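You operate a simulated robot arm through the tools that you are given. There is no shell and no other tool. Be economical: measure what you need, move in short steps, check, and stop when the job is done.

The job below is to be done with a simulated robot arm. You get a single attempt, and the scene is never put back.

Task
Open the wide drawer, take the box from the top of chest two and put it in the inside of the wide drawer, then shut the drawer. Then take the glass on the top of chest two and put it away on the top tier of the rack. Then fetch the brush from the top of foam box two and set it on the low shelf of the bench. Then put the blue small bowl from the top of the road side table on the road side counter. Then take the small sponge and leave it on the bay four. The order counts. Set down upright: box, glass.
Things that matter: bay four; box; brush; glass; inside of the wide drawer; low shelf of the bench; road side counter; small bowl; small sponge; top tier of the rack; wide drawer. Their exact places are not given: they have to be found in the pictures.

Only the result counts: the job must be done as asked and must still hold three seconds after the hand-in. Knocking over, shifting, dropping, spilling or breaking anything else fails it.

Robot
A 7-joint arm with a fingered hand on a trunk, on a base that drives. Base frame: it is fixed to the floor where the robot stands at the start and does not move with it; the origin is under the middle of the robot, x ahead of it, y to its left, z up. Units: m, rad, N and s.
With the tool pointing down near the work surface it reaches from about 0.4 to 0.72 m from the robot's upright axis, wherever it stands. Its first joint turns from -2.897 to 2.897 rad. Places, roughly: bay four (21x27 cm) [1.44, -4.94, 0.92]; box [4.75, 1.25, 0.5]; brush (7x5x5 cm) [3.2, 0.3, 1]; glass (7x7x11 cm) [5, 1.1, 0.5]; inside of the wide drawer [0.7, 0, 0.6]; low shelf of the bench (60x20 cm) [2.98, 0.18, 0.18]; road side counter (47x16 cm) [0.66, -0.48, 0.82]; small bowl [0.75, -1.75, 0.75]; small sponge (4x6x3 cm) [0.7, -1.2, 0.8]; top tier of the rack (36x16 cm) [7.08, 0.46, 1.16]; wide drawer [0.7, 0, 0.7]. Payload 3.4 kg.
The tool frame sits at the grasp point between the pads (the TCP): z along the fingers, y along the line on which they close. The tips reach 0.025 m beyond it. The gripper opens to 0.088 m. The gripper's body begins 0.029 m behind the TCP. The gripper is a hand of 3 fingers: y runs from the thumb to the fingers, the wrist lies at [-0.013, -0.106, -0.174] in the tool frame, and closing takes about 1.5 s.
Orientation is that of the tool frame in the base frame, as a unit quaternion [x, y, z, w]. With the fingers straight down and the wrist toward the robot, the tool's x, y and z point along [0, 1, 0], [1, 0, 0] and [0, 0, -1] of the base frame.

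Tools
- The arm moves only by the tool step_arm. Its argument "increments" is a list of rows, each a list of 2 entries, a list of its own where there are three numbers: the shift along the tool's x, y, z in m, then the turn, a rotation vector about the tool's x, y, z in rad. In form: [[[dx, dy, dz], [ax, ay, az]], ...]. A call has 1 to 8 rows; each row is the pose to reach, as a shift and turn from the pose commanded when the call began, along the tool's axes at that moment. "jaw" is the gripper command, from -1 (fully open) to 1 (shut), values between in proportion, set as the call begins (left out, the last holds). Rows are played at 5 a second. More than 0.05 m and 0.15 rad between two rows, or a gripper value outside its range, and nothing of the call is played. A pose out of reach is approached as far as the arm can. The call stops where the force on the tool passes 40 N (or 10 N more than at its start, if that is more) or the arm is blocked; 0.2 s more then pass. The fingers move at their own pace (about 0.072 m/s each) and stop on an object; they squeeze with about 22 N. The grip force told is the motor's: it shows also when the fingers shut on nothing. Time passes only in rows, and 0.2 s behind the last, so rows that repeat a pose let the fingers close. It gives the time, the measured TCP pose, the force on the tool (base axes), the opening and the grip force at its end, in the units of the frame above (readings bear some noise), with the torque about the TCP (base axes, N m) and any sound that the robot's microphone picked up.
- Cameras (640 x 400 px; columns grow to the right, rows downward): "scene" is now at [0.0241, 0.1333, 1.2448]; the picture's right is [-0.28, -0.96, 0.00], its down [-0.62, 0.18, -0.77] and it looks along [0.74, -0.21, -0.64] (base axes); focal length 239 px, centre (320, 200). "wrist" rides on the gripper at [0.058, -0.085, -0.099] in the tool frame; the picture's right is [-0.67, 0.35, -0.66], its down [-0.69, -0.63, 0.37] and it looks along [-0.29, 0.69, 0.66] (tool axes); focal length 261 px, centre (320, 200).
- grab_frame(camera): a new picture of that camera. No time passes.
- raise_lower(by): slides the trunk up (or, below 0, down) by that many m; the arm and the scene camera ride with it, the base frame stays. It gives what a move gives, with no picture.
- drive_base(legs): drives the robot by 1 to 6 legs, each [ahead, left, turn to the left] in m, m and rad, along the robot's own axes; the way and the turn of a leg run together, so that a leg with both is an arc; at most 1.5 m and 3.142 rad a leg. The arm and the cameras ride along, it lands a little off, and it stops where it bumps. It gives what a move gives.
- curl_fingers(index, middle, thumb_bend, thumb_turn): sets how far each is bent, from 0 (flat) to 100 (curled in); at 30 the hand is open as for a grip, at 70 the pads meet at the TCP. One left out holds its place. A second passes; each finger stops where it meets its share of the squeeze, and holds until it gets a number again. A gripper value or a shape takes the hand back. It gives what a move gives, with no picture; readings hold the bend of each and the force on the fingers (four entries, about 0 where the hand has none), thumb and palm. thumb_turn goes from beside the hand (0) to across from the fingers (100), as for a grip.
- set_grasp(shape): the hand has 3 fingers and takes this shape, open, in about a second: jaw (thumb against the fingers, like two jaws); tri (thumb and two fingers); tip (a fingertip pinch); poke (one finger out to press); point (the index stretched); flat (the hand flat); cup (the hand cupped); fist (a fist). The gripper value then closes the fingers along that shape, each until it touches; the sizes above hold for jaw. It gives what a move gives, with no picture.
- pan_tilt(pan, tilt): turns the head with the scene camera to pan (to the left, within 2.705 rad either way) and tilt (down, from -0.506 to 1.204), counted from straight ahead of the robot. It gives what a move gives.
- locate(camera, pixels): for up to 12 pixels [column, row] of the newest picture of that camera ("zoom" is the newest enlarged one), the place [x, y, z] in the base frame of the surface seen there, good to about 0.002 m. No time passes.
- zoom(camera, box): a new picture of the part [left, top, right, bottom] of that camera's present view, enlarged. No time passes.
- job_done(): hands the job in; it is judged then, once.

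Work in short steps. Measure before you move; look again where a grasp or a placing could have gone wrong, and mend it. You have 124 turns and 134 pictures in all, those below and enlarged ones among them. Open the gripper and draw the arm clear of the work before you hand the job in, unless the task says otherwise; then end with one line.

The tools are called after "Request:" as name(argument=value, ...) on one line, values as JSON. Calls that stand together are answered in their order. step_arm: Moves the arm, as the interface text tells. Its arguments: {"type":"object","properties":{"increments":{"type":"array","items":{"type":"array"}},"jaw":{"type":"number"}},"required":["increments"]} The other tools are called the same way: raise_lower (by) slides the trunk up or down; set_grasp (shape) gives the hand a shape; curl_fingers (index, middle, thumb_bend, thumb_turn) moves the fingers one by one; drive_base (legs) drives the base; pan_tilt (pan, tilt) turns the head that bears the scene camera; grab_frame (camera) takes a picture; locate (camera, pixels) gives the place of the surface under pixels of a picture; zoom (camera, box) takes an enlarged picture of a part of a camera's view; job_done () hands the job in.

At the start:

```text
time_s: 0.0
tcp_pos: [0.4554, -0.0479, 1.0872]
tcp_rot: [0.707, 0.707, -0.001, 0.0]
ft_force: [0.5, -1.0, 1.3]
moment: [0.03, 0.0, 0.01]
gripper_width: 0.0875
grasp_force: 0.1
shape: jaw
bend: [30.0, 30.0, 30.0, 98.0]
finger forces: [0.1, 0.0, 0.1, 0.0, 0.0, 0.1]
trunk travel left (down, up): [-0.256, 0.334]
robot x, y, heading: [-0.0008, 0.0044, 0.002]
head pan, tilt: [-0.283, 0.696]
```

scene: 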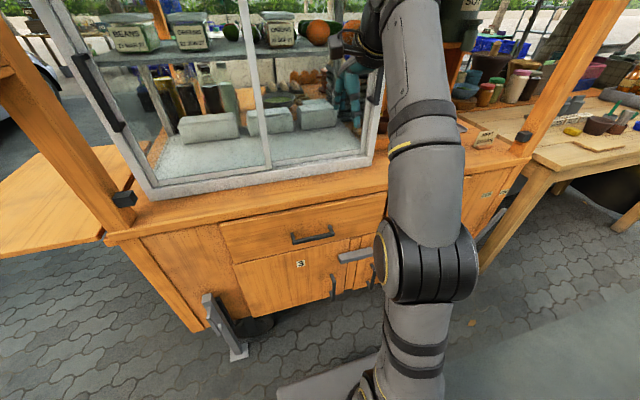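
wrist: 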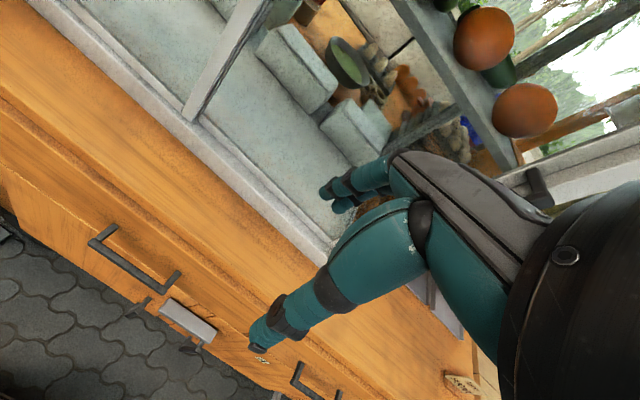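

The scene picture shows a drawer with a handle near (312,236) on the cart front, and another drawer part to the right behind the arm. I measure the handle and the drawer front.

Request:
locate(camera="scene", pixels=[[293, 239], [312, 236], [332, 230], [222, 222], [238, 262], [386, 195], [350, 242], [440, 130], [480, 140], [590, 125], [300, 264]])

Request:
zoom(camera="scene", box=[420, 60, 640, 260])

Request:
zoom(camera="wrist", box=[0, 150, 480, 400])

```text
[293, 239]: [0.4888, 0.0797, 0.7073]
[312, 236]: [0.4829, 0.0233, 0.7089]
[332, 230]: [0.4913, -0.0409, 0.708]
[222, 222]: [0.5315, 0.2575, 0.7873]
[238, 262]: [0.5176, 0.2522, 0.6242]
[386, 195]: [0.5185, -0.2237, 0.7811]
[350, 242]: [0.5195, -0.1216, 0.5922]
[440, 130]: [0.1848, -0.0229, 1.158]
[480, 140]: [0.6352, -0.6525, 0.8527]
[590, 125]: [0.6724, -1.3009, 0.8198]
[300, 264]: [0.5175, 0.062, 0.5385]
```

```text
2.00 times, centred on (530, 160) of scene
```

zoom: 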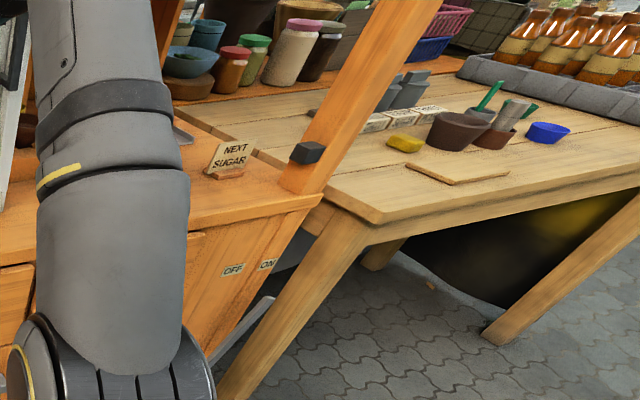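

```text
1.33 times, centred on (240, 275) of wrist
```

zoom: 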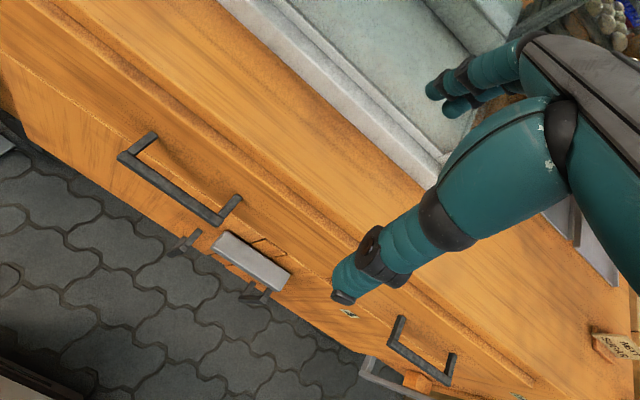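

The drawer handle bar is at about (0.486, 0.02, 0.708), with the drawer front at x≈0.518. Before driving I look around to map the obstacles, and measure the grey plate below.

Request:
locate(camera="wrist", pixels=[[165, 308], [205, 332], [190, 355], [300, 375], [60, 170], [150, 225], [110, 232], [177, 274], [150, 262], [262, 360]])

Request:
pan_tilt(pan=1.3, tilt=0.35)

Request:
grab_frame(camera="scene")

Request:
pan_tilt(pan=2.7, tilt=0.35)

Request:
grab_frame(camera="scene")

Request:
pan_tilt(pan=-2.2, tilt=0.35)

Request:
grab_frame(camera="scene")

Request:
pan_tilt(pan=-1.1, tilt=0.35)

Request:
grab_frame(camera="scene")

Request:
pan_tilt(pan=0.3, tilt=0.2)

Request:
grab_frame(camera="scene")

```text
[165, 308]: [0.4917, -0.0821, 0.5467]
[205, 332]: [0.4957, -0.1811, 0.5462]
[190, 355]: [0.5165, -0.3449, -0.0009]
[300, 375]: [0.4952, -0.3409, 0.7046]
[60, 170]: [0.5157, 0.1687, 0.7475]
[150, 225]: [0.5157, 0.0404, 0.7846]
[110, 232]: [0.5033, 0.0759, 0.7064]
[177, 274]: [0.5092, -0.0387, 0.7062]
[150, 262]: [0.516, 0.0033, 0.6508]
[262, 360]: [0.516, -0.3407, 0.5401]
```

```text
time_s: 1.6
tcp_pos: [0.4552, -0.0476, 1.0872]
tcp_rot: [0.708, 0.707, 0.0, 0.0]
ft_force: [-0.1, -0.4, -1.1]
moment: [-0.02, -0.02, -0.02]
gripper_width: 0.0875
grasp_force: 0.1
shape: jaw
bend: [30.0, 30.0, 30.0, 98.0]
finger forces: [0.0, 0.0, 0.0, 0.0, 0.1, 0.0]
trunk travel left (down, up): [-0.256, 0.334]
robot x, y, heading: [0.0006, -0.0002, 0.0]
head pan, tilt: [1.3, 0.351]
```

```text
129 pictures are left
```

scene: 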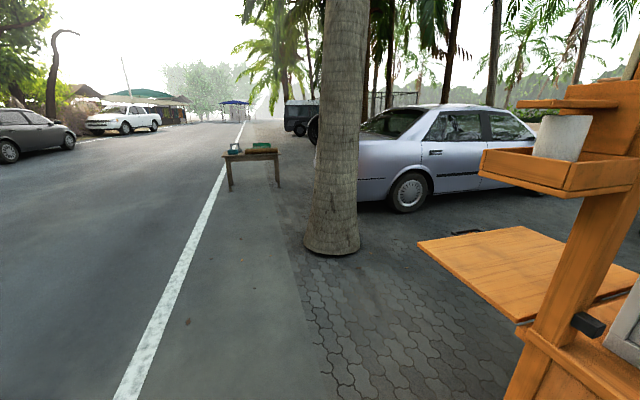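

```text
time_s: 3.2
tcp_pos: [0.4562, -0.048, 1.0862]
tcp_rot: [0.707, 0.707, 0.0, -0.001]
ft_force: [0.1, 0.1, 0.1]
moment: [-0.01, 0.02, -0.01]
gripper_width: 0.0877
grasp_force: 0.1
shape: jaw
bend: [30.0, 30.0, 30.0, 98.0]
finger forces: [0.0, 0.1, 0.0, 0.0, 0.1, 0.0]
trunk travel left (down, up): [-0.256, 0.334]
robot x, y, heading: [-0.0002, 0.0006, 0.001]
head pan, tilt: [2.7, 0.351]
```

```text
128 pictures are left
```

scene: 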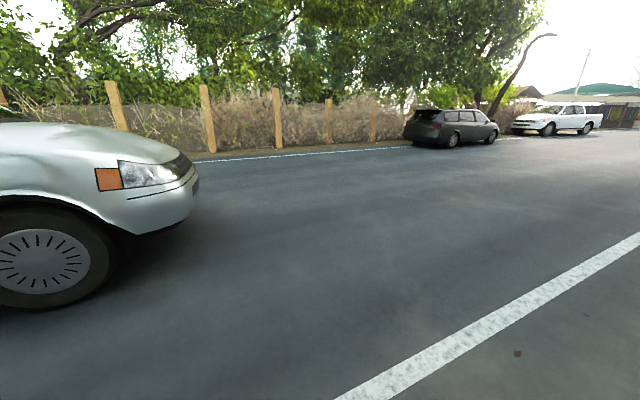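

```text
time_s: 7.0
tcp_pos: [0.4554, -0.0471, 1.0871]
tcp_rot: [0.707, 0.707, 0.0, 0.0]
ft_force: [0.5, -0.2, -0.6]
moment: [-0.02, 0.01, 0.02]
gripper_width: 0.0874
grasp_force: 0.0
shape: jaw
bend: [30.0, 30.0, 30.0, 98.0]
finger forces: [0.0, 0.0, 0.1, 0.0, 0.1, 0.0]
trunk travel left (down, up): [-0.256, 0.334]
robot x, y, heading: [-0.0008, 0.0001, -0.003]
head pan, tilt: [-2.201, 0.351]
```

```text
127 pictures are left
```

scene: 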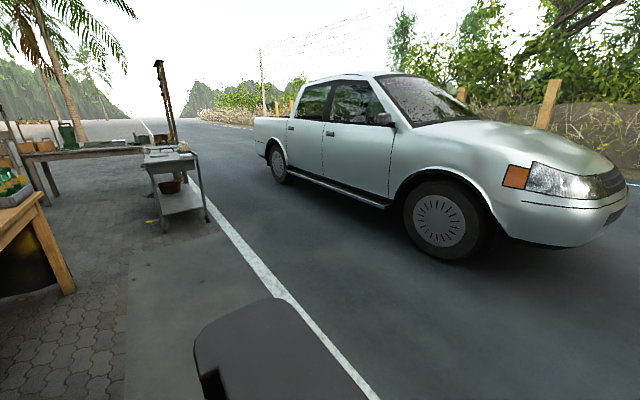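

```text
time_s: 8.4
tcp_pos: [0.4566, -0.0474, 1.0874]
tcp_rot: [0.707, 0.707, 0.0, 0.0]
ft_force: [0.2, -0.3, 0.7]
moment: [0.0, 0.01, -0.01]
gripper_width: 0.0876
grasp_force: 0.0
shape: jaw
bend: [30.0, 30.0, 30.0, 98.0]
finger forces: [0.0, 0.0, 0.0, 0.0, 0.0, 0.1]
trunk travel left (down, up): [-0.256, 0.334]
robot x, y, heading: [0.0009, 0.001, -0.002]
head pan, tilt: [-1.1, 0.351]
```

```text
126 pictures are left
```

scene: 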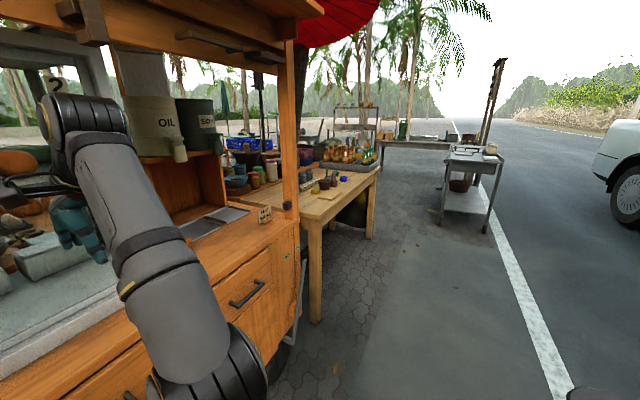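

```text
time_s: 9.9
tcp_pos: [0.4567, -0.0477, 1.0869]
tcp_rot: [0.707, 0.708, 0.0, 0.0]
ft_force: [-0.4, -1.0, -0.1]
moment: [0.01, 0.02, 0.01]
gripper_width: 0.0876
grasp_force: 0.2
shape: jaw
bend: [30.0, 30.0, 30.0, 98.0]
finger forces: [0.1, 0.0, 0.0, 0.1, 0.0, 0.0]
trunk travel left (down, up): [-0.256, 0.334]
robot x, y, heading: [-0.0002, -0.0007, -0.001]
head pan, tilt: [0.3, 0.201]
```

```text
125 pictures are left
```

scene: 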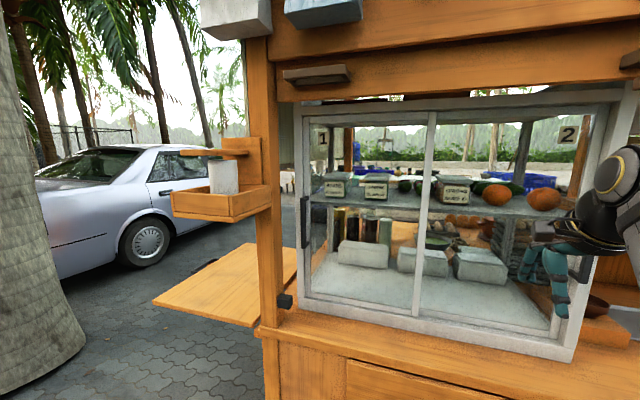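

The road behind the robot is clear. I back off 0.2 m, lower the trunk, and begin turning the fingers forward (turn about tool x).

Request:
drive_base(legs=[[-0.2, 0, 0]])

Request:
raise_lower(by=-0.2)

Request:
step_arm(increments=[[[0, 0, 0], [-0.14, 0, 0]], [[0, 0, 0], [-0.28, 0, 0]], [[0, 0, 0], [-0.42, 0, 0]], [[0, 0, 0], [-0.56, 0, 0]], [[0, 0, 0], [-0.7, 0, 0]], [[0, 0, 0], [-0.84, 0, 0]], [[0, 0, 0], [-0.98, 0, 0]], [[0, 0, 0], [-1.12, 0, 0]]], jaw=-1)

Request:
step_arm(increments=[[[0, 0, 0], [-0.11, 0, 0]], [[0, 0, 0], [-0.22, 0, 0]], [[0, 0, 0], [-0.33, 0, 0]], [[0, 0, 0], [-0.45, 0, 0]]])

```text
time_s: 11.5
tcp_pos: [0.2542, -0.0483, 1.0875]
tcp_rot: [0.707, 0.707, 0.0, 0.0]
ft_force: [-0.2, 0.2, 0.4]
moment: [-0.01, -0.01, -0.02]
gripper_width: 0.0873
grasp_force: 0.0
shape: jaw
bend: [30.0, 30.0, 30.0, 98.0]
finger forces: [0.0, 0.1, 0.0, 0.0, 0.1, 0.0]
trunk travel left (down, up): [-0.256, 0.334]
robot x, y, heading: [-0.2039, -0.0057, -0.001]
head pan, tilt: [0.3, 0.201]
```

```text
time_s: 13.7
tcp_pos: [0.2548, -0.0464, 0.8869]
tcp_rot: [0.707, 0.707, 0.001, 0.0]
ft_force: [-0.5, 0.3, 0.1]
moment: [-0.03, 0.0, -0.01]
gripper_width: 0.0876
grasp_force: 0.2
shape: jaw
bend: [30.0, 30.0, 30.0, 98.0]
finger forces: [0.0, 0.1, 0.0, 0.0, 0.0, 0.0]
trunk travel left (down, up): [-0.056, 0.534]
robot x, y, heading: [-0.2012, 0.0004, -0.002]
head pan, tilt: [0.3, 0.201]
```

```text
time_s: 15.5
tcp_pos: [0.2525, -0.0461, 0.8869]
tcp_rot: [0.598, 0.599, 0.377, 0.376]
ft_force: [0.7, 0.0, -0.6]
moment: [0.01, -0.02, -0.01]
gripper_width: 0.088
grasp_force: 0.1
shape: jaw
bend: [30.0, 30.0, 30.0, 98.0]
finger forces: [0.1, 0.0, 0.1, 0.0, 0.1, 0.0]
trunk travel left (down, up): [-0.056, 0.534]
robot x, y, heading: [-0.2001, 0.001, -0.002]
head pan, tilt: [0.3, 0.201]
```

```text
time_s: 16.5
tcp_pos: [0.2537, -0.0472, 0.886]
tcp_rot: [0.499, 0.499, 0.501, 0.501]
ft_force: [-0.6, 0.1, 0.6]
moment: [-0.01, -0.01, 0.0]
gripper_width: 0.0876
grasp_force: 0.1
shape: jaw
bend: [30.0, 30.0, 30.0, 98.0]
finger forces: [0.0, 0.0, 0.0, 0.0, 0.0, 0.0]
trunk travel left (down, up): [-0.056, 0.534]
robot x, y, heading: [-0.2001, 0.0013, -0.0]
head pan, tilt: [0.3, 0.201]
```

Fingers now point forward. I bring the hand down in front of the handle, about 0.1 m short of it, and look.

Request:
step_arm(increments=[[[0.017, -0.04, 0], [0, 0, 0]], [[0.034, -0.08, 0.01], [0, 0, 0]], [[0.05, -0.12, 0.03], [0, 0, 0]], [[0.067, -0.16, 0.05], [0, 0, 0]], [[0.067, -0.179, 0.09], [0, 0, 0]], [[0.067, -0.179, 0.13], [0, 0, 0]]])

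Request:
pan_tilt(pan=0.1, tilt=0.75)

Request:
grab_frame(camera="scene")

Request:
grab_frame(camera="wrist")

```text
time_s: 17.9
tcp_pos: [0.3825, 0.0187, 0.7058]
tcp_rot: [0.501, 0.5, 0.5, 0.499]
ft_force: [0.2, -1.5, 0.3]
moment: [0.03, 0.03, -0.01]
gripper_width: 0.0878
grasp_force: 0.1
shape: jaw
bend: [30.0, 30.0, 30.0, 98.0]
finger forces: [0.0, 0.0, 0.0, 0.1, 0.0, 0.1]
trunk travel left (down, up): [-0.056, 0.534]
robot x, y, heading: [-0.2053, 0.0005, -0.005]
head pan, tilt: [0.3, 0.201]
```

```text
time_s: 18.9
tcp_pos: [0.3824, 0.0187, 0.7075]
tcp_rot: [0.5, 0.5, 0.501, 0.5]
ft_force: [-0.5, -0.3, -0.4]
moment: [0.01, -0.01, -0.02]
gripper_width: 0.0876
grasp_force: 0.0
shape: jaw
bend: [30.0, 30.0, 30.0, 98.0]
finger forces: [0.1, 0.0, 0.0, 0.0, 0.0, 0.0]
trunk travel left (down, up): [-0.056, 0.534]
robot x, y, heading: [-0.203, -0.0025, -0.002]
head pan, tilt: [0.099, 0.75]
```

```text
124 pictures are left
```

scene: 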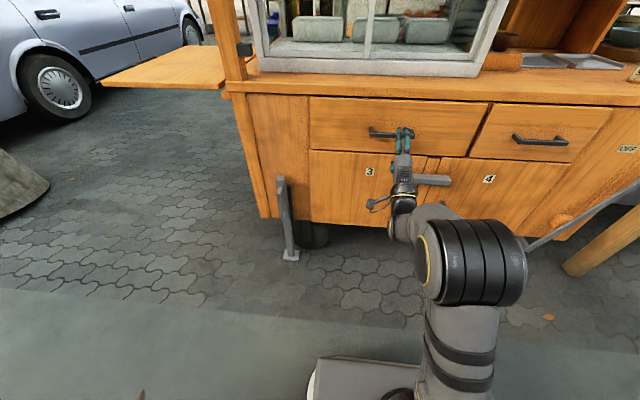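

```text
123 pictures are left
```

wrist: 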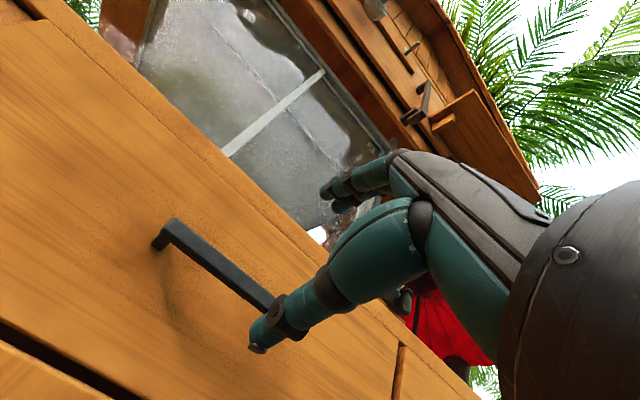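

The hand lines up with the handle. I advance 0.1 m and close on the bar.

Request:
step_arm(increments=[[[0, 0, 0.03], [0, 0, 0]], [[0, 0, 0.06], [0, 0, 0]], [[0, 0, 0.085], [0, 0, 0]], [[0, 0, 0.102], [0, 0, 0]]])

Request:
step_arm(increments=[[[0, 0, 0], [0, 0, 0]], [[0, 0, 0], [0, 0, 0]], [[0, 0, 0], [0, 0, 0]], [[0, 0, 0], [0, 0, 0]], [[0, 0, 0], [0, 0, 0]], [[0, 0, 0], [0, 0, 0]], [[0, 0, 0], [0, 0, 0]], [[0, 0, 0], [0, 0, 0]]], jaw=1)

Request:
grab_frame(camera="wrist")

```text
time_s: 19.9
tcp_pos: [0.4874, 0.0182, 0.707]
tcp_rot: [0.499, 0.501, 0.501, 0.499]
ft_force: [0.6, 0.7, 0.6]
moment: [-0.03, 0.0, 0.01]
gripper_width: 0.0878
grasp_force: 0.1
shape: jaw
bend: [30.0, 30.0, 30.0, 98.0]
finger forces: [0.0, 0.1, 0.0, 0.1, 0.0, 0.0]
trunk travel left (down, up): [-0.056, 0.534]
robot x, y, heading: [-0.2041, -0.0014, 0.002]
head pan, tilt: [0.099, 0.75]
```

```text
time_s: 21.7
tcp_pos: [0.4859, 0.0201, 0.7068]
tcp_rot: [0.5, 0.5, 0.5, 0.5]
ft_force: [2.0, 1.3, -7.2]
moment: [0.0, 0.0, 0.02]
gripper_width: 0.0003
grasp_force: 21.7
shape: jaw
bend: [70.0, 70.0, 76.0, 100.0]
finger forces: [3.7, 0.0, 0.0, 0.0, 10.1, 0.0]
trunk travel left (down, up): [-0.056, 0.534]
robot x, y, heading: [-0.2038, -0.0002, -0.002]
head pan, tilt: [0.099, 0.75]
```

```text
122 pictures are left
```

wrist: 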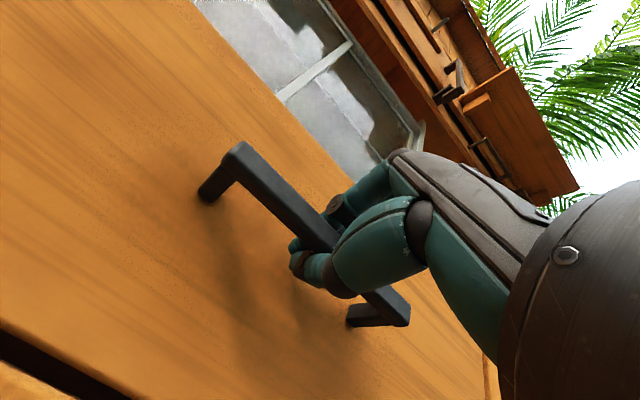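

The fingers have closed round the bar. I pull with the arm, guarded by the force stop.

Request:
step_arm(increments=[[[0, 0, -0.03], [0, 0, 0]], [[0, 0, -0.06], [0, 0, 0]], [[0, 0, -0.1], [0, 0, 0]], [[0, 0, -0.13], [0, 0, 0]], [[0, 0, -0.16], [0, 0, 0]], [[0, 0, -0.2], [0, 0, 0]]])

Request:
grab_frame(camera="scene")

```text
time_s: 23.1
tcp_pos: [0.2878, 0.0203, 0.7076]
tcp_rot: [0.5, 0.501, 0.499, 0.499]
ft_force: [0.6, -2.3, -11.2]
moment: [0.03, -0.03, 0.03]
gripper_width: 0.0004
grasp_force: 22.1
shape: jaw
bend: [70.0, 70.0, 76.0, 100.0]
finger forces: [2.3, 0.1, 0.0, 0.0, 12.3, 0.1]
trunk travel left (down, up): [-0.056, 0.534]
robot x, y, heading: [-0.1968, -0.0016, 0.001]
head pan, tilt: [0.099, 0.75]
```

```text
121 pictures are left
```

scene: 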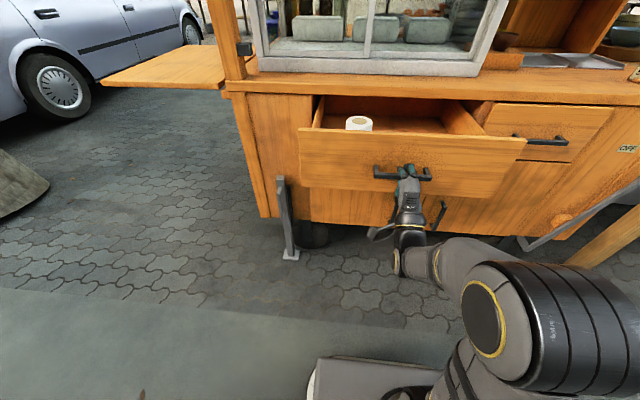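

The drawer is open by 0.2 m and holds a paper roll. I pull a bit further.

Request:
step_arm(increments=[[[0, 0, -0.03], [0, 0, 0]], [[0, 0, -0.06], [0, 0, 0]], [[0, 0, -0.09], [0, 0, 0]], [[0, 0, -0.12], [0, 0, 0]]])

Request:
grab_frame(camera="scene")

```text
time_s: 24.1
tcp_pos: [0.2652, 0.0225, 0.712]
tcp_rot: [0.502, 0.502, 0.499, 0.498]
ft_force: [0.1, -9.6, -27.3]
moment: [-0.14, -0.08, 0.05]
gripper_width: 0.0039
grasp_force: 22.0
shape: jaw
bend: [70.0, 70.0, 76.0, 100.0]
finger forces: [0.6, 0.0, 0.1, 0.1, 26.3, 0.0]
out of reach, approached as far as the arm can: row 1, 2, 3, 4
trunk travel left (down, up): [-0.056, 0.534]
robot x, y, heading: [-0.1987, 0.0006, 0.003]
head pan, tilt: [0.099, 0.75]
```

```text
120 pictures are left
```

scene: 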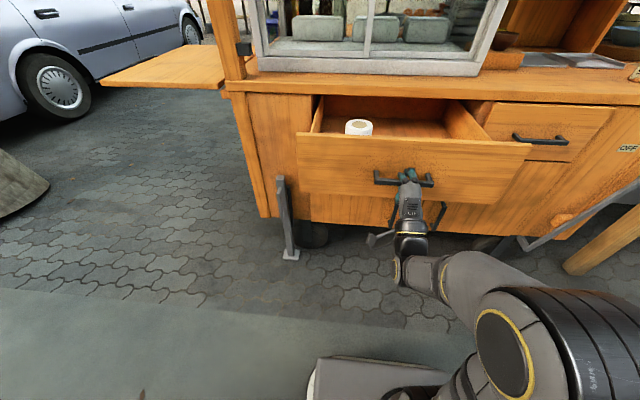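

The arm has run out of reach, so I pull on with the base by 0.1 m.

Request:
drive_base(legs=[[-0.1, 0, 0]])

Request:
grab_frame(camera="scene")

```text
time_s: 25.2
tcp_pos: [0.1645, 0.0239, 0.7135]
tcp_rot: [0.501, 0.501, 0.499, 0.499]
ft_force: [0.2, -9.1, -27.8]
moment: [-0.06, -0.11, 0.05]
gripper_width: 0.0044
grasp_force: 22.5
shape: jaw
bend: [70.0, 70.0, 76.0, 100.0]
finger forces: [0.6, 0.0, 0.0, 0.0, 28.0, 0.1]
trunk travel left (down, up): [-0.056, 0.534]
robot x, y, heading: [-0.3018, 0.0007, -0.004]
head pan, tilt: [0.099, 0.75]
```

```text
119 pictures are left
```

scene: 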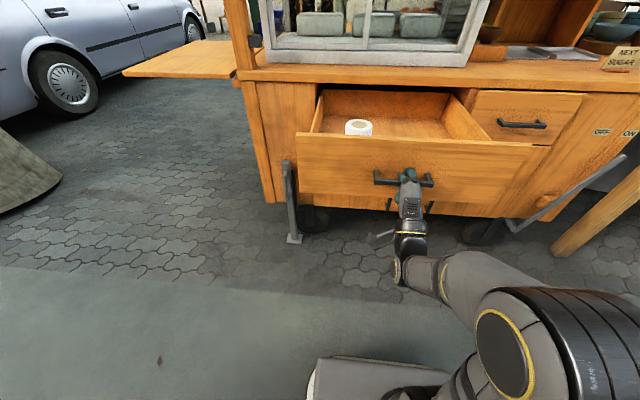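

The drawer is open by 0.32 m, plenty. I release the handle, and measure the inside.

Request:
step_arm(increments=[[[0, 0, 0], [0, 0, 0]], [[0, 0, 0], [0, 0, 0]], [[0, 0, 0], [0, 0, 0]], [[0, 0, 0], [0, 0, 0]], [[0, 0, 0], [0, 0, 0]], [[0, 0, 0], [0, 0, 0]], [[0, 0, 0], [0, 0, 0]]], jaw=-1)

Request:
locate(camera="scene", pixels=[[358, 120], [358, 130], [310, 132], [400, 125], [465, 125], [480, 138], [330, 100], [440, 110], [420, 138], [250, 85], [195, 50], [300, 240]])

```text
time_s: 26.8
tcp_pos: [0.1625, 0.0235, 0.7135]
tcp_rot: [0.5, 0.501, 0.5, 0.499]
ft_force: [0.0, -0.5, -0.6]
moment: [0.02, -0.05, -0.06]
gripper_width: 0.0877
grasp_force: 0.1
shape: jaw
bend: [30.0, 30.0, 30.0, 98.0]
finger forces: [0.1, 0.0, 0.1, 0.1, 0.0, 0.0]
trunk travel left (down, up): [-0.056, 0.534]
robot x, y, heading: [-0.3065, -0.0038, 0.003]
head pan, tilt: [0.099, 0.75]
```

```text
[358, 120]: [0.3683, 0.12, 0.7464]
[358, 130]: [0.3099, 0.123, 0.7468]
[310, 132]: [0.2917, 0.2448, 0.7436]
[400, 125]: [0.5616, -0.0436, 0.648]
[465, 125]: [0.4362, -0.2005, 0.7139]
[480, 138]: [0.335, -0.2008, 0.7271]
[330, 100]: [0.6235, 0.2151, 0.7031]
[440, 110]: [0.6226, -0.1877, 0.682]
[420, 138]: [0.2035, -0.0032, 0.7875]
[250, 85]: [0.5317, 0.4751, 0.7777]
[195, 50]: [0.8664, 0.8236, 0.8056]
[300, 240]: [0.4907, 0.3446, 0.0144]
```

I back away clear of the handle and look left and ahead for a way round the cart.

Request:
drive_base(legs=[[-0.4, 0, 0]])

Request:
pan_tilt(pan=0.8, tilt=0.4)

Request:
raise_lower(by=0.5)

Request:
grab_frame(camera="scene")

```text
time_s: 29.3
tcp_pos: [-0.2373, 0.0217, 0.7139]
tcp_rot: [0.504, 0.497, 0.496, 0.503]
ft_force: [-0.2, -0.1, 0.4]
moment: [0.0, 0.03, -0.04]
gripper_width: 0.0878
grasp_force: 0.0
shape: jaw
bend: [30.0, 30.0, 30.0, 98.0]
finger forces: [0.2, 0.0, 0.0, 0.0, 0.0, 0.0]
trunk travel left (down, up): [-0.056, 0.534]
robot x, y, heading: [-0.705, 0.0058, -0.008]
head pan, tilt: [0.099, 0.75]
```

```text
time_s: 30.4
tcp_pos: [-0.2372, 0.0212, 0.7137]
tcp_rot: [0.503, 0.498, 0.496, 0.502]
ft_force: [-0.6, -0.5, 1.1]
moment: [-0.02, -0.01, -0.01]
gripper_width: 0.0876
grasp_force: 0.1
shape: jaw
bend: [30.0, 30.0, 30.0, 98.0]
finger forces: [0.1, 0.0, 0.0, 0.0, 0.0, 0.0]
trunk travel left (down, up): [-0.056, 0.534]
robot x, y, heading: [-0.7016, 0.0033, -0.008]
head pan, tilt: [0.799, 0.4]
```

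```text
refused: 0.5 is not a number from -0.4 to 0.4
```

```text
118 pictures are left
```

scene: 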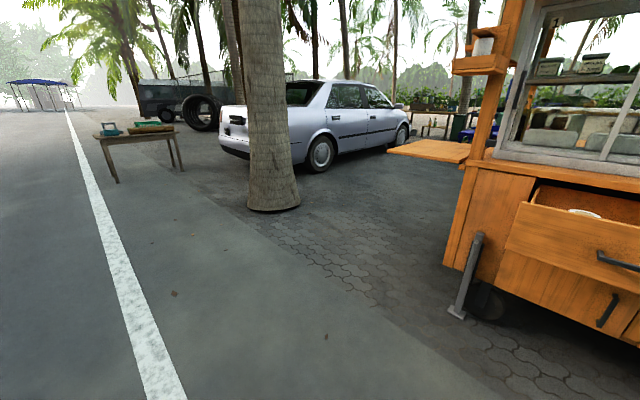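

Between the tree/car and the cart's side flap (pixels 300–450) there is a passage. I measure its bounds.

Request:
locate(camera="scene", pixels=[[273, 208], [299, 200], [390, 150], [430, 162], [465, 155], [325, 165], [385, 150], [420, 190], [437, 140], [450, 115], [468, 70], [402, 138]])

Request:
zoom(camera="scene", box=[360, 60, 520, 160])

Request:
locate(camera="zoom", pixels=[[250, 230], [320, 240], [400, 240], [200, 310], [170, 200], [300, 310], [235, 255], [330, 210], [405, 180]])

```text
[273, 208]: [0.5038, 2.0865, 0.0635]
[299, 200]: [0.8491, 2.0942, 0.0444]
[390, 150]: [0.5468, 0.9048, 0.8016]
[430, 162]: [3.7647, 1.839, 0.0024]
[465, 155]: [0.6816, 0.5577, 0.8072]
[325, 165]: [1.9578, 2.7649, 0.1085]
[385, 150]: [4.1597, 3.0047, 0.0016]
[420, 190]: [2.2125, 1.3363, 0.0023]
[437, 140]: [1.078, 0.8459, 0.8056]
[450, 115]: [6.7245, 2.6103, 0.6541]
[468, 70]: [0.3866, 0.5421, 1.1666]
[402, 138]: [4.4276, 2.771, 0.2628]
```

```text
4.00 times, centred on (440, 110) of scene
```

zoom: 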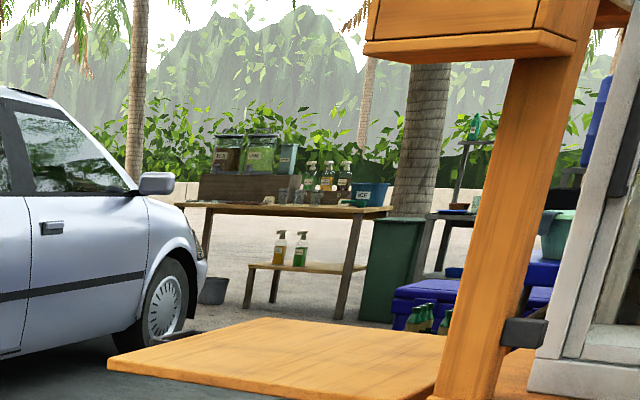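

```text
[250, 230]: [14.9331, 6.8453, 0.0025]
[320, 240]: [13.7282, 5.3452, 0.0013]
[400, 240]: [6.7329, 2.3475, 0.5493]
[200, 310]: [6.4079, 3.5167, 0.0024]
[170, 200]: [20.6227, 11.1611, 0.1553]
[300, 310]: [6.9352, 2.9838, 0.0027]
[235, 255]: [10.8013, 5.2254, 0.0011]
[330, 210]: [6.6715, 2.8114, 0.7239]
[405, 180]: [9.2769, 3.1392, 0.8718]
```

The lane at y≈1.45 between flap (y<0.91) and tree/car (y>1.95) is open. I drive left, then ahead to x≈2.3, and look at the chests.

Request:
drive_base(legs=[[0, 1.45, 0.008], [1.5, 0, 0], [1.4, 0, 0]])

Request:
raise_lower(by=0.25)

Request:
pan_tilt(pan=-0.2, tilt=0.4)

Request:
grab_frame(camera="scene")

```text
time_s: 51.4
tcp_pos: [2.6978, 1.4745, 0.7139]
tcp_rot: [0.503, 0.498, 0.497, 0.502]
ft_force: [0.9, 1.0, -1.0]
moment: [0.01, -0.01, -0.01]
gripper_width: 0.0878
grasp_force: 0.0
shape: jaw
bend: [30.0, 30.0, 30.0, 98.0]
finger forces: [0.1, 0.0, 0.1, 0.1, 0.1, 0.1]
trunk travel left (down, up): [-0.056, 0.534]
robot x, y, heading: [2.2319, 1.4525, -0.011]
head pan, tilt: [0.799, 0.4]
```

```text
time_s: 53.9
tcp_pos: [2.698, 1.4737, 0.9632]
tcp_rot: [0.503, 0.499, 0.497, 0.501]
ft_force: [0.6, -0.2, 0.5]
moment: [0.0, 0.02, -0.03]
gripper_width: 0.0876
grasp_force: 0.1
shape: jaw
bend: [30.0, 30.0, 30.0, 98.0]
finger forces: [0.1, 0.1, 0.1, 0.0, 0.0, 0.0]
trunk travel left (down, up): [-0.306, 0.284]
robot x, y, heading: [2.2253, 1.452, -0.012]
head pan, tilt: [0.799, 0.4]
```

```text
time_s: 55.2
tcp_pos: [2.6982, 1.4748, 0.9636]
tcp_rot: [0.503, 0.498, 0.497, 0.502]
ft_force: [-0.8, -0.6, -1.3]
moment: [0.01, 0.0, 0.0]
gripper_width: 0.0876
grasp_force: 0.0
shape: jaw
bend: [30.0, 30.0, 30.0, 98.0]
finger forces: [0.1, 0.0, 0.1, 0.1, 0.0, 0.0]
trunk travel left (down, up): [-0.306, 0.284]
robot x, y, heading: [2.2344, 1.4542, -0.009]
head pan, tilt: [-0.201, 0.4]
```

```text
116 pictures are left
```

scene: 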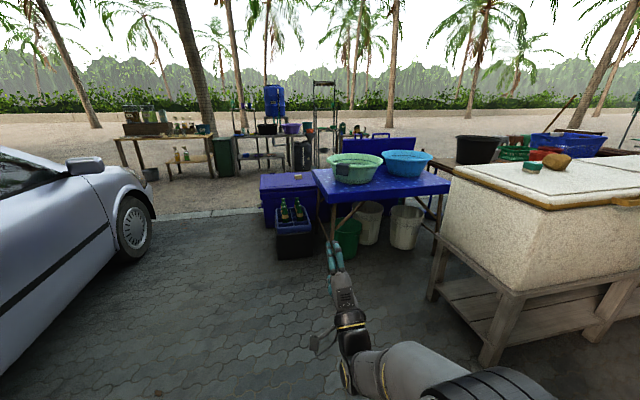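

The foam box with brush is at right; blue chests are ahead. I zoom on the chests and on the foam box.

Request:
zoom(camera="scene", box=[240, 100, 460, 260])

Request:
locate(camera="zoom", pixels=[[170, 222], [90, 225], [140, 335], [75, 370], [225, 360], [300, 230], [190, 210], [290, 390], [440, 330], [395, 135], [280, 290]])

Request:
zoom(camera="scene", box=[420, 110, 640, 310])

Request:
locate(camera="zoom", pixels=[[325, 165], [395, 150], [265, 190], [370, 270], [220, 490], [90, 370], [330, 380], [200, 370], [250, 200]])

```text
2.50 times, centred on (350, 180) of scene
```

zoom: 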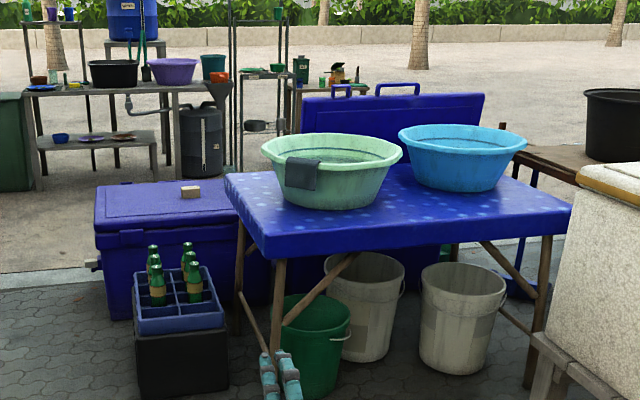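

```text
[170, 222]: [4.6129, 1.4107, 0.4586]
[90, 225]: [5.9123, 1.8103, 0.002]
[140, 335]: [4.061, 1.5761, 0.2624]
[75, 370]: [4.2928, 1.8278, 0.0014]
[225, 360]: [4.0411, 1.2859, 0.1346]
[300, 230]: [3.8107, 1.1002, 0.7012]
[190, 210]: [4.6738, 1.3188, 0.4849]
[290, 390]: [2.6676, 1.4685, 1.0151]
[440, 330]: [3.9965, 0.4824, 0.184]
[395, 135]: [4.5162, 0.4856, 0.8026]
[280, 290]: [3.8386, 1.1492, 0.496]
```

```text
2.00 times, centred on (530, 210) of scene
```

zoom: 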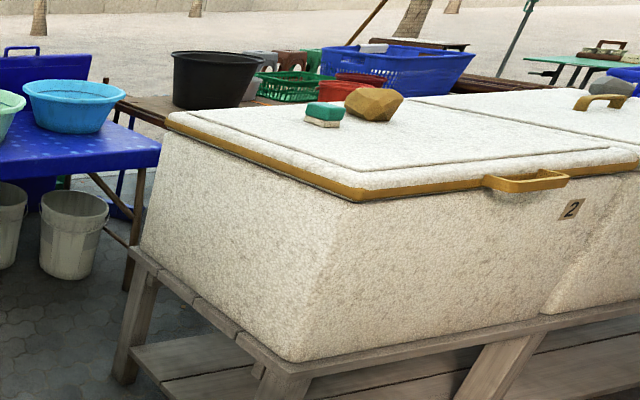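

```text
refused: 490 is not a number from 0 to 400
```

The box is at about (4.67, 1.32), on the blue chest; a bottle crate stands before it. The brush is the green/white one on the foam box. I drive closer, to about (3.5, 1.95), look at the chest and check my own base's outline.

Request:
drive_base(legs=[[1.25, 0.5, 0.01]])

Request:
pan_tilt(pan=-0.6, tilt=0.5)

Request:
grab_frame(camera="scene")

Request:
pan_tilt(pan=0.5, tilt=1.2)

Request:
grab_frame(camera="scene")

```text
time_s: 62.0
tcp_pos: [3.9765, 1.942, 0.9635]
tcp_rot: [0.508, 0.493, 0.492, 0.507]
ft_force: [-0.1, 0.2, -0.2]
moment: [0.01, -0.01, -0.02]
gripper_width: 0.0876
grasp_force: 0.0
shape: jaw
bend: [30.0, 30.0, 30.0, 98.0]
finger forces: [0.1, 0.0, 0.1, 0.0, 0.1, 0.0]
trunk travel left (down, up): [-0.306, 0.284]
robot x, y, heading: [3.5081, 1.9301, -0.03]
head pan, tilt: [-0.201, 0.4]
```

```text
time_s: 62.9
tcp_pos: [3.9756, 1.9422, 0.9636]
tcp_rot: [0.508, 0.494, 0.492, 0.506]
ft_force: [0.6, 0.9, -0.5]
moment: [0.0, -0.01, 0.02]
gripper_width: 0.0876
grasp_force: 0.0
shape: jaw
bend: [30.0, 30.0, 30.0, 98.0]
finger forces: [0.0, 0.0, 0.0, 0.1, 0.1, 0.1]
trunk travel left (down, up): [-0.306, 0.284]
robot x, y, heading: [3.5079, 1.9319, -0.028]
head pan, tilt: [-0.6, 0.499]
```

```text
113 pictures are left
```

scene: 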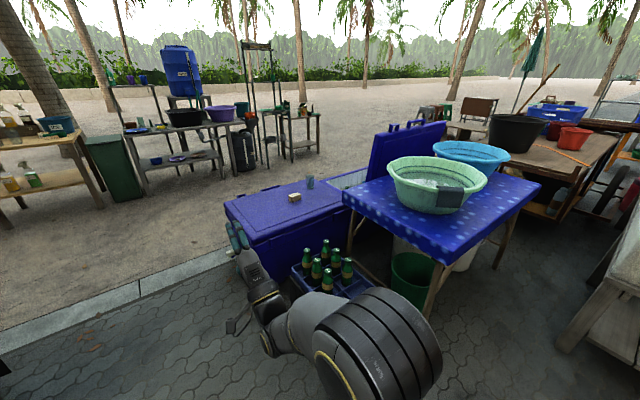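

```text
time_s: 64.2
tcp_pos: [3.9745, 1.9428, 0.9635]
tcp_rot: [0.508, 0.493, 0.492, 0.507]
ft_force: [-1.1, 0.4, 0.3]
moment: [0.01, 0.02, 0.01]
gripper_width: 0.0874
grasp_force: 0.1
shape: jaw
bend: [30.0, 30.0, 30.0, 98.0]
finger forces: [0.0, 0.0, 0.1, 0.1, 0.0, 0.0]
trunk travel left (down, up): [-0.306, 0.284]
robot x, y, heading: [3.5081, 1.9291, -0.027]
head pan, tilt: [0.499, 1.201]
```

```text
112 pictures are left
```

scene: 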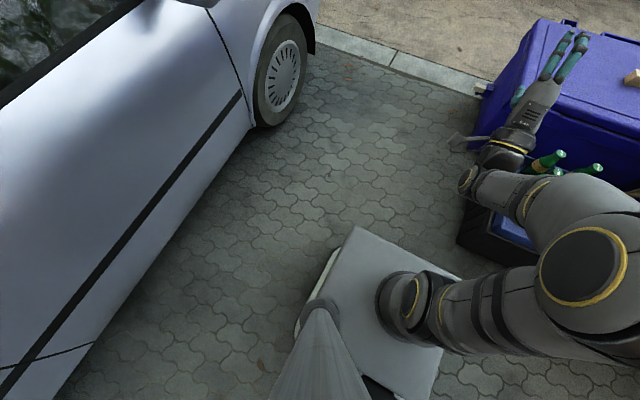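

I measure base corners and the nearby chest and crate in this picture.

Request:
locate(camera="scene", pixels=[[355, 230], [455, 275], [298, 330], [438, 380], [538, 22], [476, 135], [470, 150], [462, 240], [556, 154], [595, 168], [270, 125], [635, 75]])

Request:
pan_tilt(pan=-0.55, tilt=0.6)

Request:
zoom(camera="scene", box=[180, 100, 420, 250])

```text
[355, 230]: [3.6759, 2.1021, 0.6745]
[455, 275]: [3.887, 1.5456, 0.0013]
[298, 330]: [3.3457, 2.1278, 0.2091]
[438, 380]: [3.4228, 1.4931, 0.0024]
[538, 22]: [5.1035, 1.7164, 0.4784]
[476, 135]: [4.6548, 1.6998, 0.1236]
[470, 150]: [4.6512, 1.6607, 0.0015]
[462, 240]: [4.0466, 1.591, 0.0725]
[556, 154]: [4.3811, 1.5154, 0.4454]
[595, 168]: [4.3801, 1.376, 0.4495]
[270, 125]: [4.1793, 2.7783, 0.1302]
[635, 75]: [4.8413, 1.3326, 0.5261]
```

```text
time_s: 65.5
tcp_pos: [3.9763, 1.9417, 0.9625]
tcp_rot: [0.507, 0.493, 0.493, 0.507]
ft_force: [-0.1, 0.7, -0.3]
moment: [0.0, -0.03, 0.02]
gripper_width: 0.0873
grasp_force: 0.1
shape: jaw
bend: [30.0, 30.0, 30.0, 98.0]
finger forces: [0.0, 0.0, 0.1, 0.0, 0.0, 0.0]
trunk travel left (down, up): [-0.306, 0.284]
robot x, y, heading: [3.5073, 1.9307, -0.032]
head pan, tilt: [-0.55, 0.6]
```

```text
2.67 times, centred on (300, 175) of scene
```

zoom: 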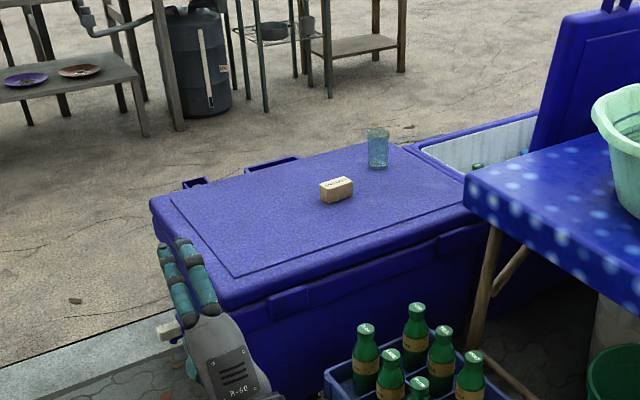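

Box and glass stand on the lid of the chest. I locate their edges.

Request:
locate(camera="zoom", pixels=[[320, 185], [353, 181], [336, 182], [325, 200], [352, 195], [377, 132], [377, 168], [368, 150], [388, 150], [160, 205], [400, 150], [230, 275]])

Request:
zoom(camera="scene", box=[270, 160, 350, 210])

Request:
locate(camera="zoom", pixels=[[120, 180], [170, 155], [215, 170], [165, 205], [165, 240], [215, 205], [120, 215]])

```text
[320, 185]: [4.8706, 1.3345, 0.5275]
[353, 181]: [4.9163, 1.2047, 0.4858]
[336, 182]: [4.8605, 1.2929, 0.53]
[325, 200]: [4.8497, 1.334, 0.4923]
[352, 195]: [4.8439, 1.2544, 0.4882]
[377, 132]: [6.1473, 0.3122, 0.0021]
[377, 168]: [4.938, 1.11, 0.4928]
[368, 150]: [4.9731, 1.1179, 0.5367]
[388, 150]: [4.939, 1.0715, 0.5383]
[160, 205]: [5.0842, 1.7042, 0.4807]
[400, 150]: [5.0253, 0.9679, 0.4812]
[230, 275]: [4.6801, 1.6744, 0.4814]
```

```text
8.00 times, centred on (310, 185) of scene
```

zoom: 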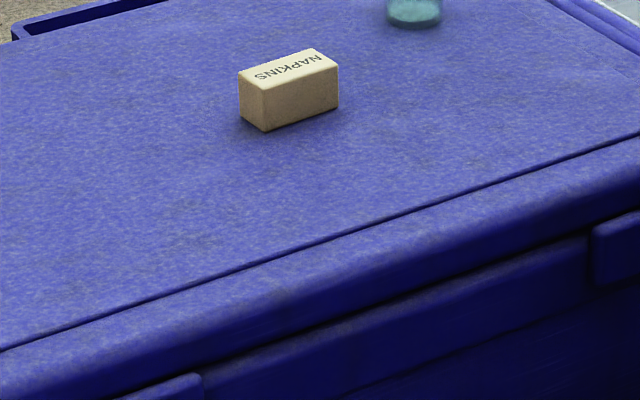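

```text
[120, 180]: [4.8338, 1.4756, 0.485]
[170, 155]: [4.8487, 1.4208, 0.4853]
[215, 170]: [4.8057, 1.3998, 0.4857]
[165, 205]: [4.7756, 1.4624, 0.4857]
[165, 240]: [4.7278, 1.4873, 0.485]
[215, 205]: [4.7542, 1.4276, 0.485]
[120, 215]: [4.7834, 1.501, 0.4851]
```

The rear of the chest (sand side) gives good reach to both box and glass. I measure the box corners, then drive to about (4.9, 2.2) and look at the room behind the chest.

Request:
locate(camera="zoom", pixels=[[240, 71], [312, 51], [336, 66], [265, 84], [265, 128], [336, 103], [290, 68], [415, 24]])

Request:
drive_base(legs=[[1.38, 0.3, 0.03]])

Request:
pan_tilt(pan=-0.5, tilt=0.5)

Request:
grab_frame(camera="scene")

```text
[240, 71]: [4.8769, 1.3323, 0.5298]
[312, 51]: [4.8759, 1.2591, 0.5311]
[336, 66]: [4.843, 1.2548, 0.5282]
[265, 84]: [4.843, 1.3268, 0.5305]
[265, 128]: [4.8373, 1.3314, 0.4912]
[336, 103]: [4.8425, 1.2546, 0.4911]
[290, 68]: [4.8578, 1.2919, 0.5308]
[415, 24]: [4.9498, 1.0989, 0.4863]
```

```text
time_s: 72.4
tcp_pos: [5.3329, 2.2423, 0.9637]
tcp_rot: [0.499, 0.502, 0.501, 0.498]
ft_force: [-0.1, 0.3, -0.1]
moment: [0.0, -0.01, 0.02]
gripper_width: 0.0874
grasp_force: 0.0
shape: jaw
bend: [30.0, 30.0, 30.0, 98.0]
finger forces: [0.0, 0.1, 0.1, 0.0, 0.0, 0.0]
trunk travel left (down, up): [-0.306, 0.284]
robot x, y, heading: [4.8676, 2.2127, 0.007]
head pan, tilt: [-0.55, 0.6]
```

```text
time_s: 73.1
tcp_pos: [5.3338, 2.2415, 0.9629]
tcp_rot: [0.499, 0.501, 0.501, 0.499]
ft_force: [-0.1, -0.8, 0.2]
moment: [-0.01, -0.02, 0.01]
gripper_width: 0.0876
grasp_force: 0.1
shape: jaw
bend: [30.0, 30.0, 30.0, 98.0]
finger forces: [0.0, 0.0, 0.1, 0.0, 0.0, 0.0]
trunk travel left (down, up): [-0.306, 0.284]
robot x, y, heading: [4.8649, 2.2147, 0.003]
head pan, tilt: [-0.499, 0.499]
```

```text
109 pictures are left
```

scene: 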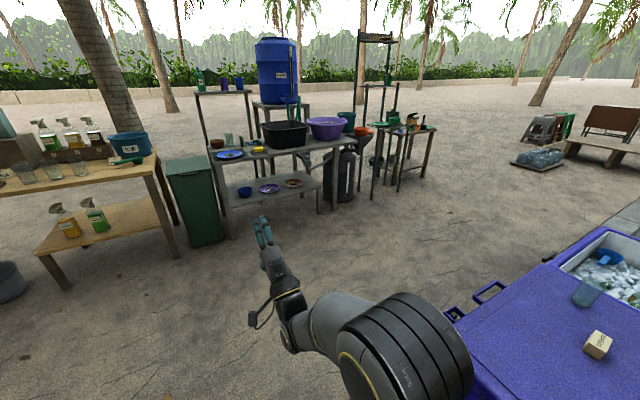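

There is ample room behind the chest. I locate the near legs of the table and the chest's rear edge.

Request:
locate(camera="scene", pixels=[[237, 240], [330, 210], [180, 255], [195, 245], [488, 290], [455, 315], [550, 258], [376, 38], [375, 195], [363, 90], [395, 85], [400, 190]])

Request:
zoom(camera="scene", box=[320, 20, 460, 220])

```text
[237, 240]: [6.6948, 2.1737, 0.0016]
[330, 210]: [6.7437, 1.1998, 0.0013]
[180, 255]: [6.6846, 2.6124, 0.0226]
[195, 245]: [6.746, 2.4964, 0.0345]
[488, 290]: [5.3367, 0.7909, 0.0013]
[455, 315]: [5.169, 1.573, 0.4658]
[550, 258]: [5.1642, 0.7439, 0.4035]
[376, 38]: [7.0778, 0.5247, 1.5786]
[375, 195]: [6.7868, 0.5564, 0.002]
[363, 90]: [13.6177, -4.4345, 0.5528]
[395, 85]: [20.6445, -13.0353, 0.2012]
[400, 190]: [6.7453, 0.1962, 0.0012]
```

```text
2.00 times, centred on (390, 120) of scene
```

zoom: 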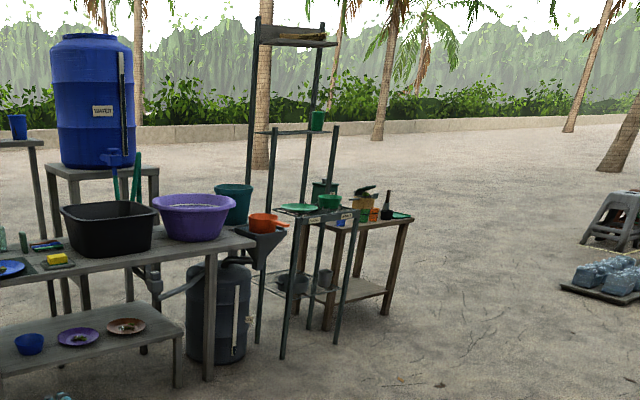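

I drive round behind the chest: ahead, turn about, then sideways to about (5.5, 1.2), facing the chest.

Request:
drive_base(legs=[[0.64, 0, 0], [0, 0, 3.135], [0, 1.0, 0]])

Request:
step_arm(increments=[[[0, 0, 0], [0.14, 0, 0]], [[0, 0, 0], [0.28, 0, 0]], [[0, 0, 0], [0.42, 0, 0]], [[0, 0, 0], [0.56, 0, 0]], [[0, 0, 0], [0.7, 0, 0]], [[0, 0, 0], [0.84, 0, 0]], [[0, 0, 0], [0.98, 0, 0]], [[0, 0, 0], [1.12, 0, 0]]])

Request:
step_arm(increments=[[[0, 0, 0], [0.11, 0, 0]], [[0, 0, 0], [0.22, 0, 0]], [[0, 0, 0], [0.33, 0, 0]], [[0, 0, 0], [0.45, 0, 0]]])

Request:
pan_tilt(pan=0.2, tilt=0.9)

Request:
grab_frame(camera="scene")

```text
time_s: 88.7
tcp_pos: [5.0346, 1.2159, 0.965]
tcp_rot: [-0.499, 0.502, 0.501, -0.498]
ft_force: [0.6, 0.4, 0.8]
moment: [-0.02, -0.01, -0.02]
gripper_width: 0.0876
grasp_force: 0.1
shape: jaw
bend: [30.0, 30.0, 30.0, 98.0]
finger forces: [0.0, 0.1, 0.0, 0.1, 0.1, 0.0]
trunk travel left (down, up): [-0.306, 0.284]
robot x, y, heading: [5.5026, 1.2338, 3.139]
head pan, tilt: [-0.499, 0.499]
```

```text
time_s: 90.5
tcp_pos: [5.0358, 1.218, 0.9635]
tcp_rot: [-0.688, 0.691, 0.158, -0.157]
ft_force: [0.0, 0.1, -0.2]
moment: [-0.03, -0.02, -0.01]
gripper_width: 0.0877
grasp_force: 0.1
shape: jaw
bend: [30.0, 30.0, 30.0, 98.0]
finger forces: [0.0, 0.0, 0.0, 0.0, 0.0, 0.1]
out of reach, approached as far as the arm can: row 1, 2, 3
trunk travel left (down, up): [-0.306, 0.284]
robot x, y, heading: [5.4993, 1.2378, 3.134]
head pan, tilt: [-0.499, 0.499]
```

```text
time_s: 91.5
tcp_pos: [5.0344, 1.2159, 0.9623]
tcp_rot: [-0.706, 0.709, -0.001, 0.001]
ft_force: [0.7, 0.4, -0.3]
moment: [0.04, 0.02, 0.01]
gripper_width: 0.0879
grasp_force: 0.1
shape: jaw
bend: [30.0, 30.0, 30.0, 98.0]
finger forces: [0.0, 0.1, 0.0, 0.1, 0.1, 0.0]
trunk travel left (down, up): [-0.306, 0.284]
robot x, y, heading: [5.4992, 1.2351, 3.139]
head pan, tilt: [-0.499, 0.499]
```

```text
time_s: 92.6
tcp_pos: [5.0342, 1.2164, 0.9634]
tcp_rot: [-0.705, 0.709, -0.001, 0.0]
ft_force: [-0.1, 0.0, -0.8]
moment: [0.0, -0.03, -0.04]
gripper_width: 0.0877
grasp_force: 0.0
shape: jaw
bend: [30.0, 30.0, 30.0, 98.0]
finger forces: [0.0, 0.0, 0.0, 0.0, 0.0, 0.0]
trunk travel left (down, up): [-0.306, 0.284]
robot x, y, heading: [5.5065, 1.2389, 3.132]
head pan, tilt: [0.201, 0.901]
```

```text
107 pictures are left
```

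scene: 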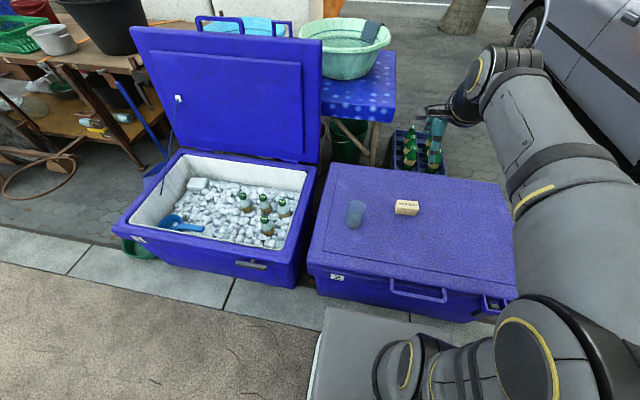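

I re-measure the box and glass from this side.

Request:
zoom(camera="scene", box=[320, 170, 450, 250])

Request:
locate(camera="zoom", pixels=[[375, 180], [385, 150], [495, 155], [490, 185], [430, 160], [380, 200], [488, 210], [175, 165], [175, 195], [170, 240], [160, 270], [210, 240]])

```text
4.92 times, centred on (385, 210) of scene
```

zoom: 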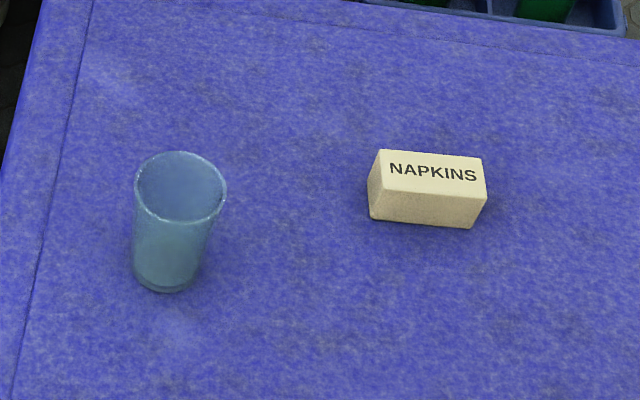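

```text
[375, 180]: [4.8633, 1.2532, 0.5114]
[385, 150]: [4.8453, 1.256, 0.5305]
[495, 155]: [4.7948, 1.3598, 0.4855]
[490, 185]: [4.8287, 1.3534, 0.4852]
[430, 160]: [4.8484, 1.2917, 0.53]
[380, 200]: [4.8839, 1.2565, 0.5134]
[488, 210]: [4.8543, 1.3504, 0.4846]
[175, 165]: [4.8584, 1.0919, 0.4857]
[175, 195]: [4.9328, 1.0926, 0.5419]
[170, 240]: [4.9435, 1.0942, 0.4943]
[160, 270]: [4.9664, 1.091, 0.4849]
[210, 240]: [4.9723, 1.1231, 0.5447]
```

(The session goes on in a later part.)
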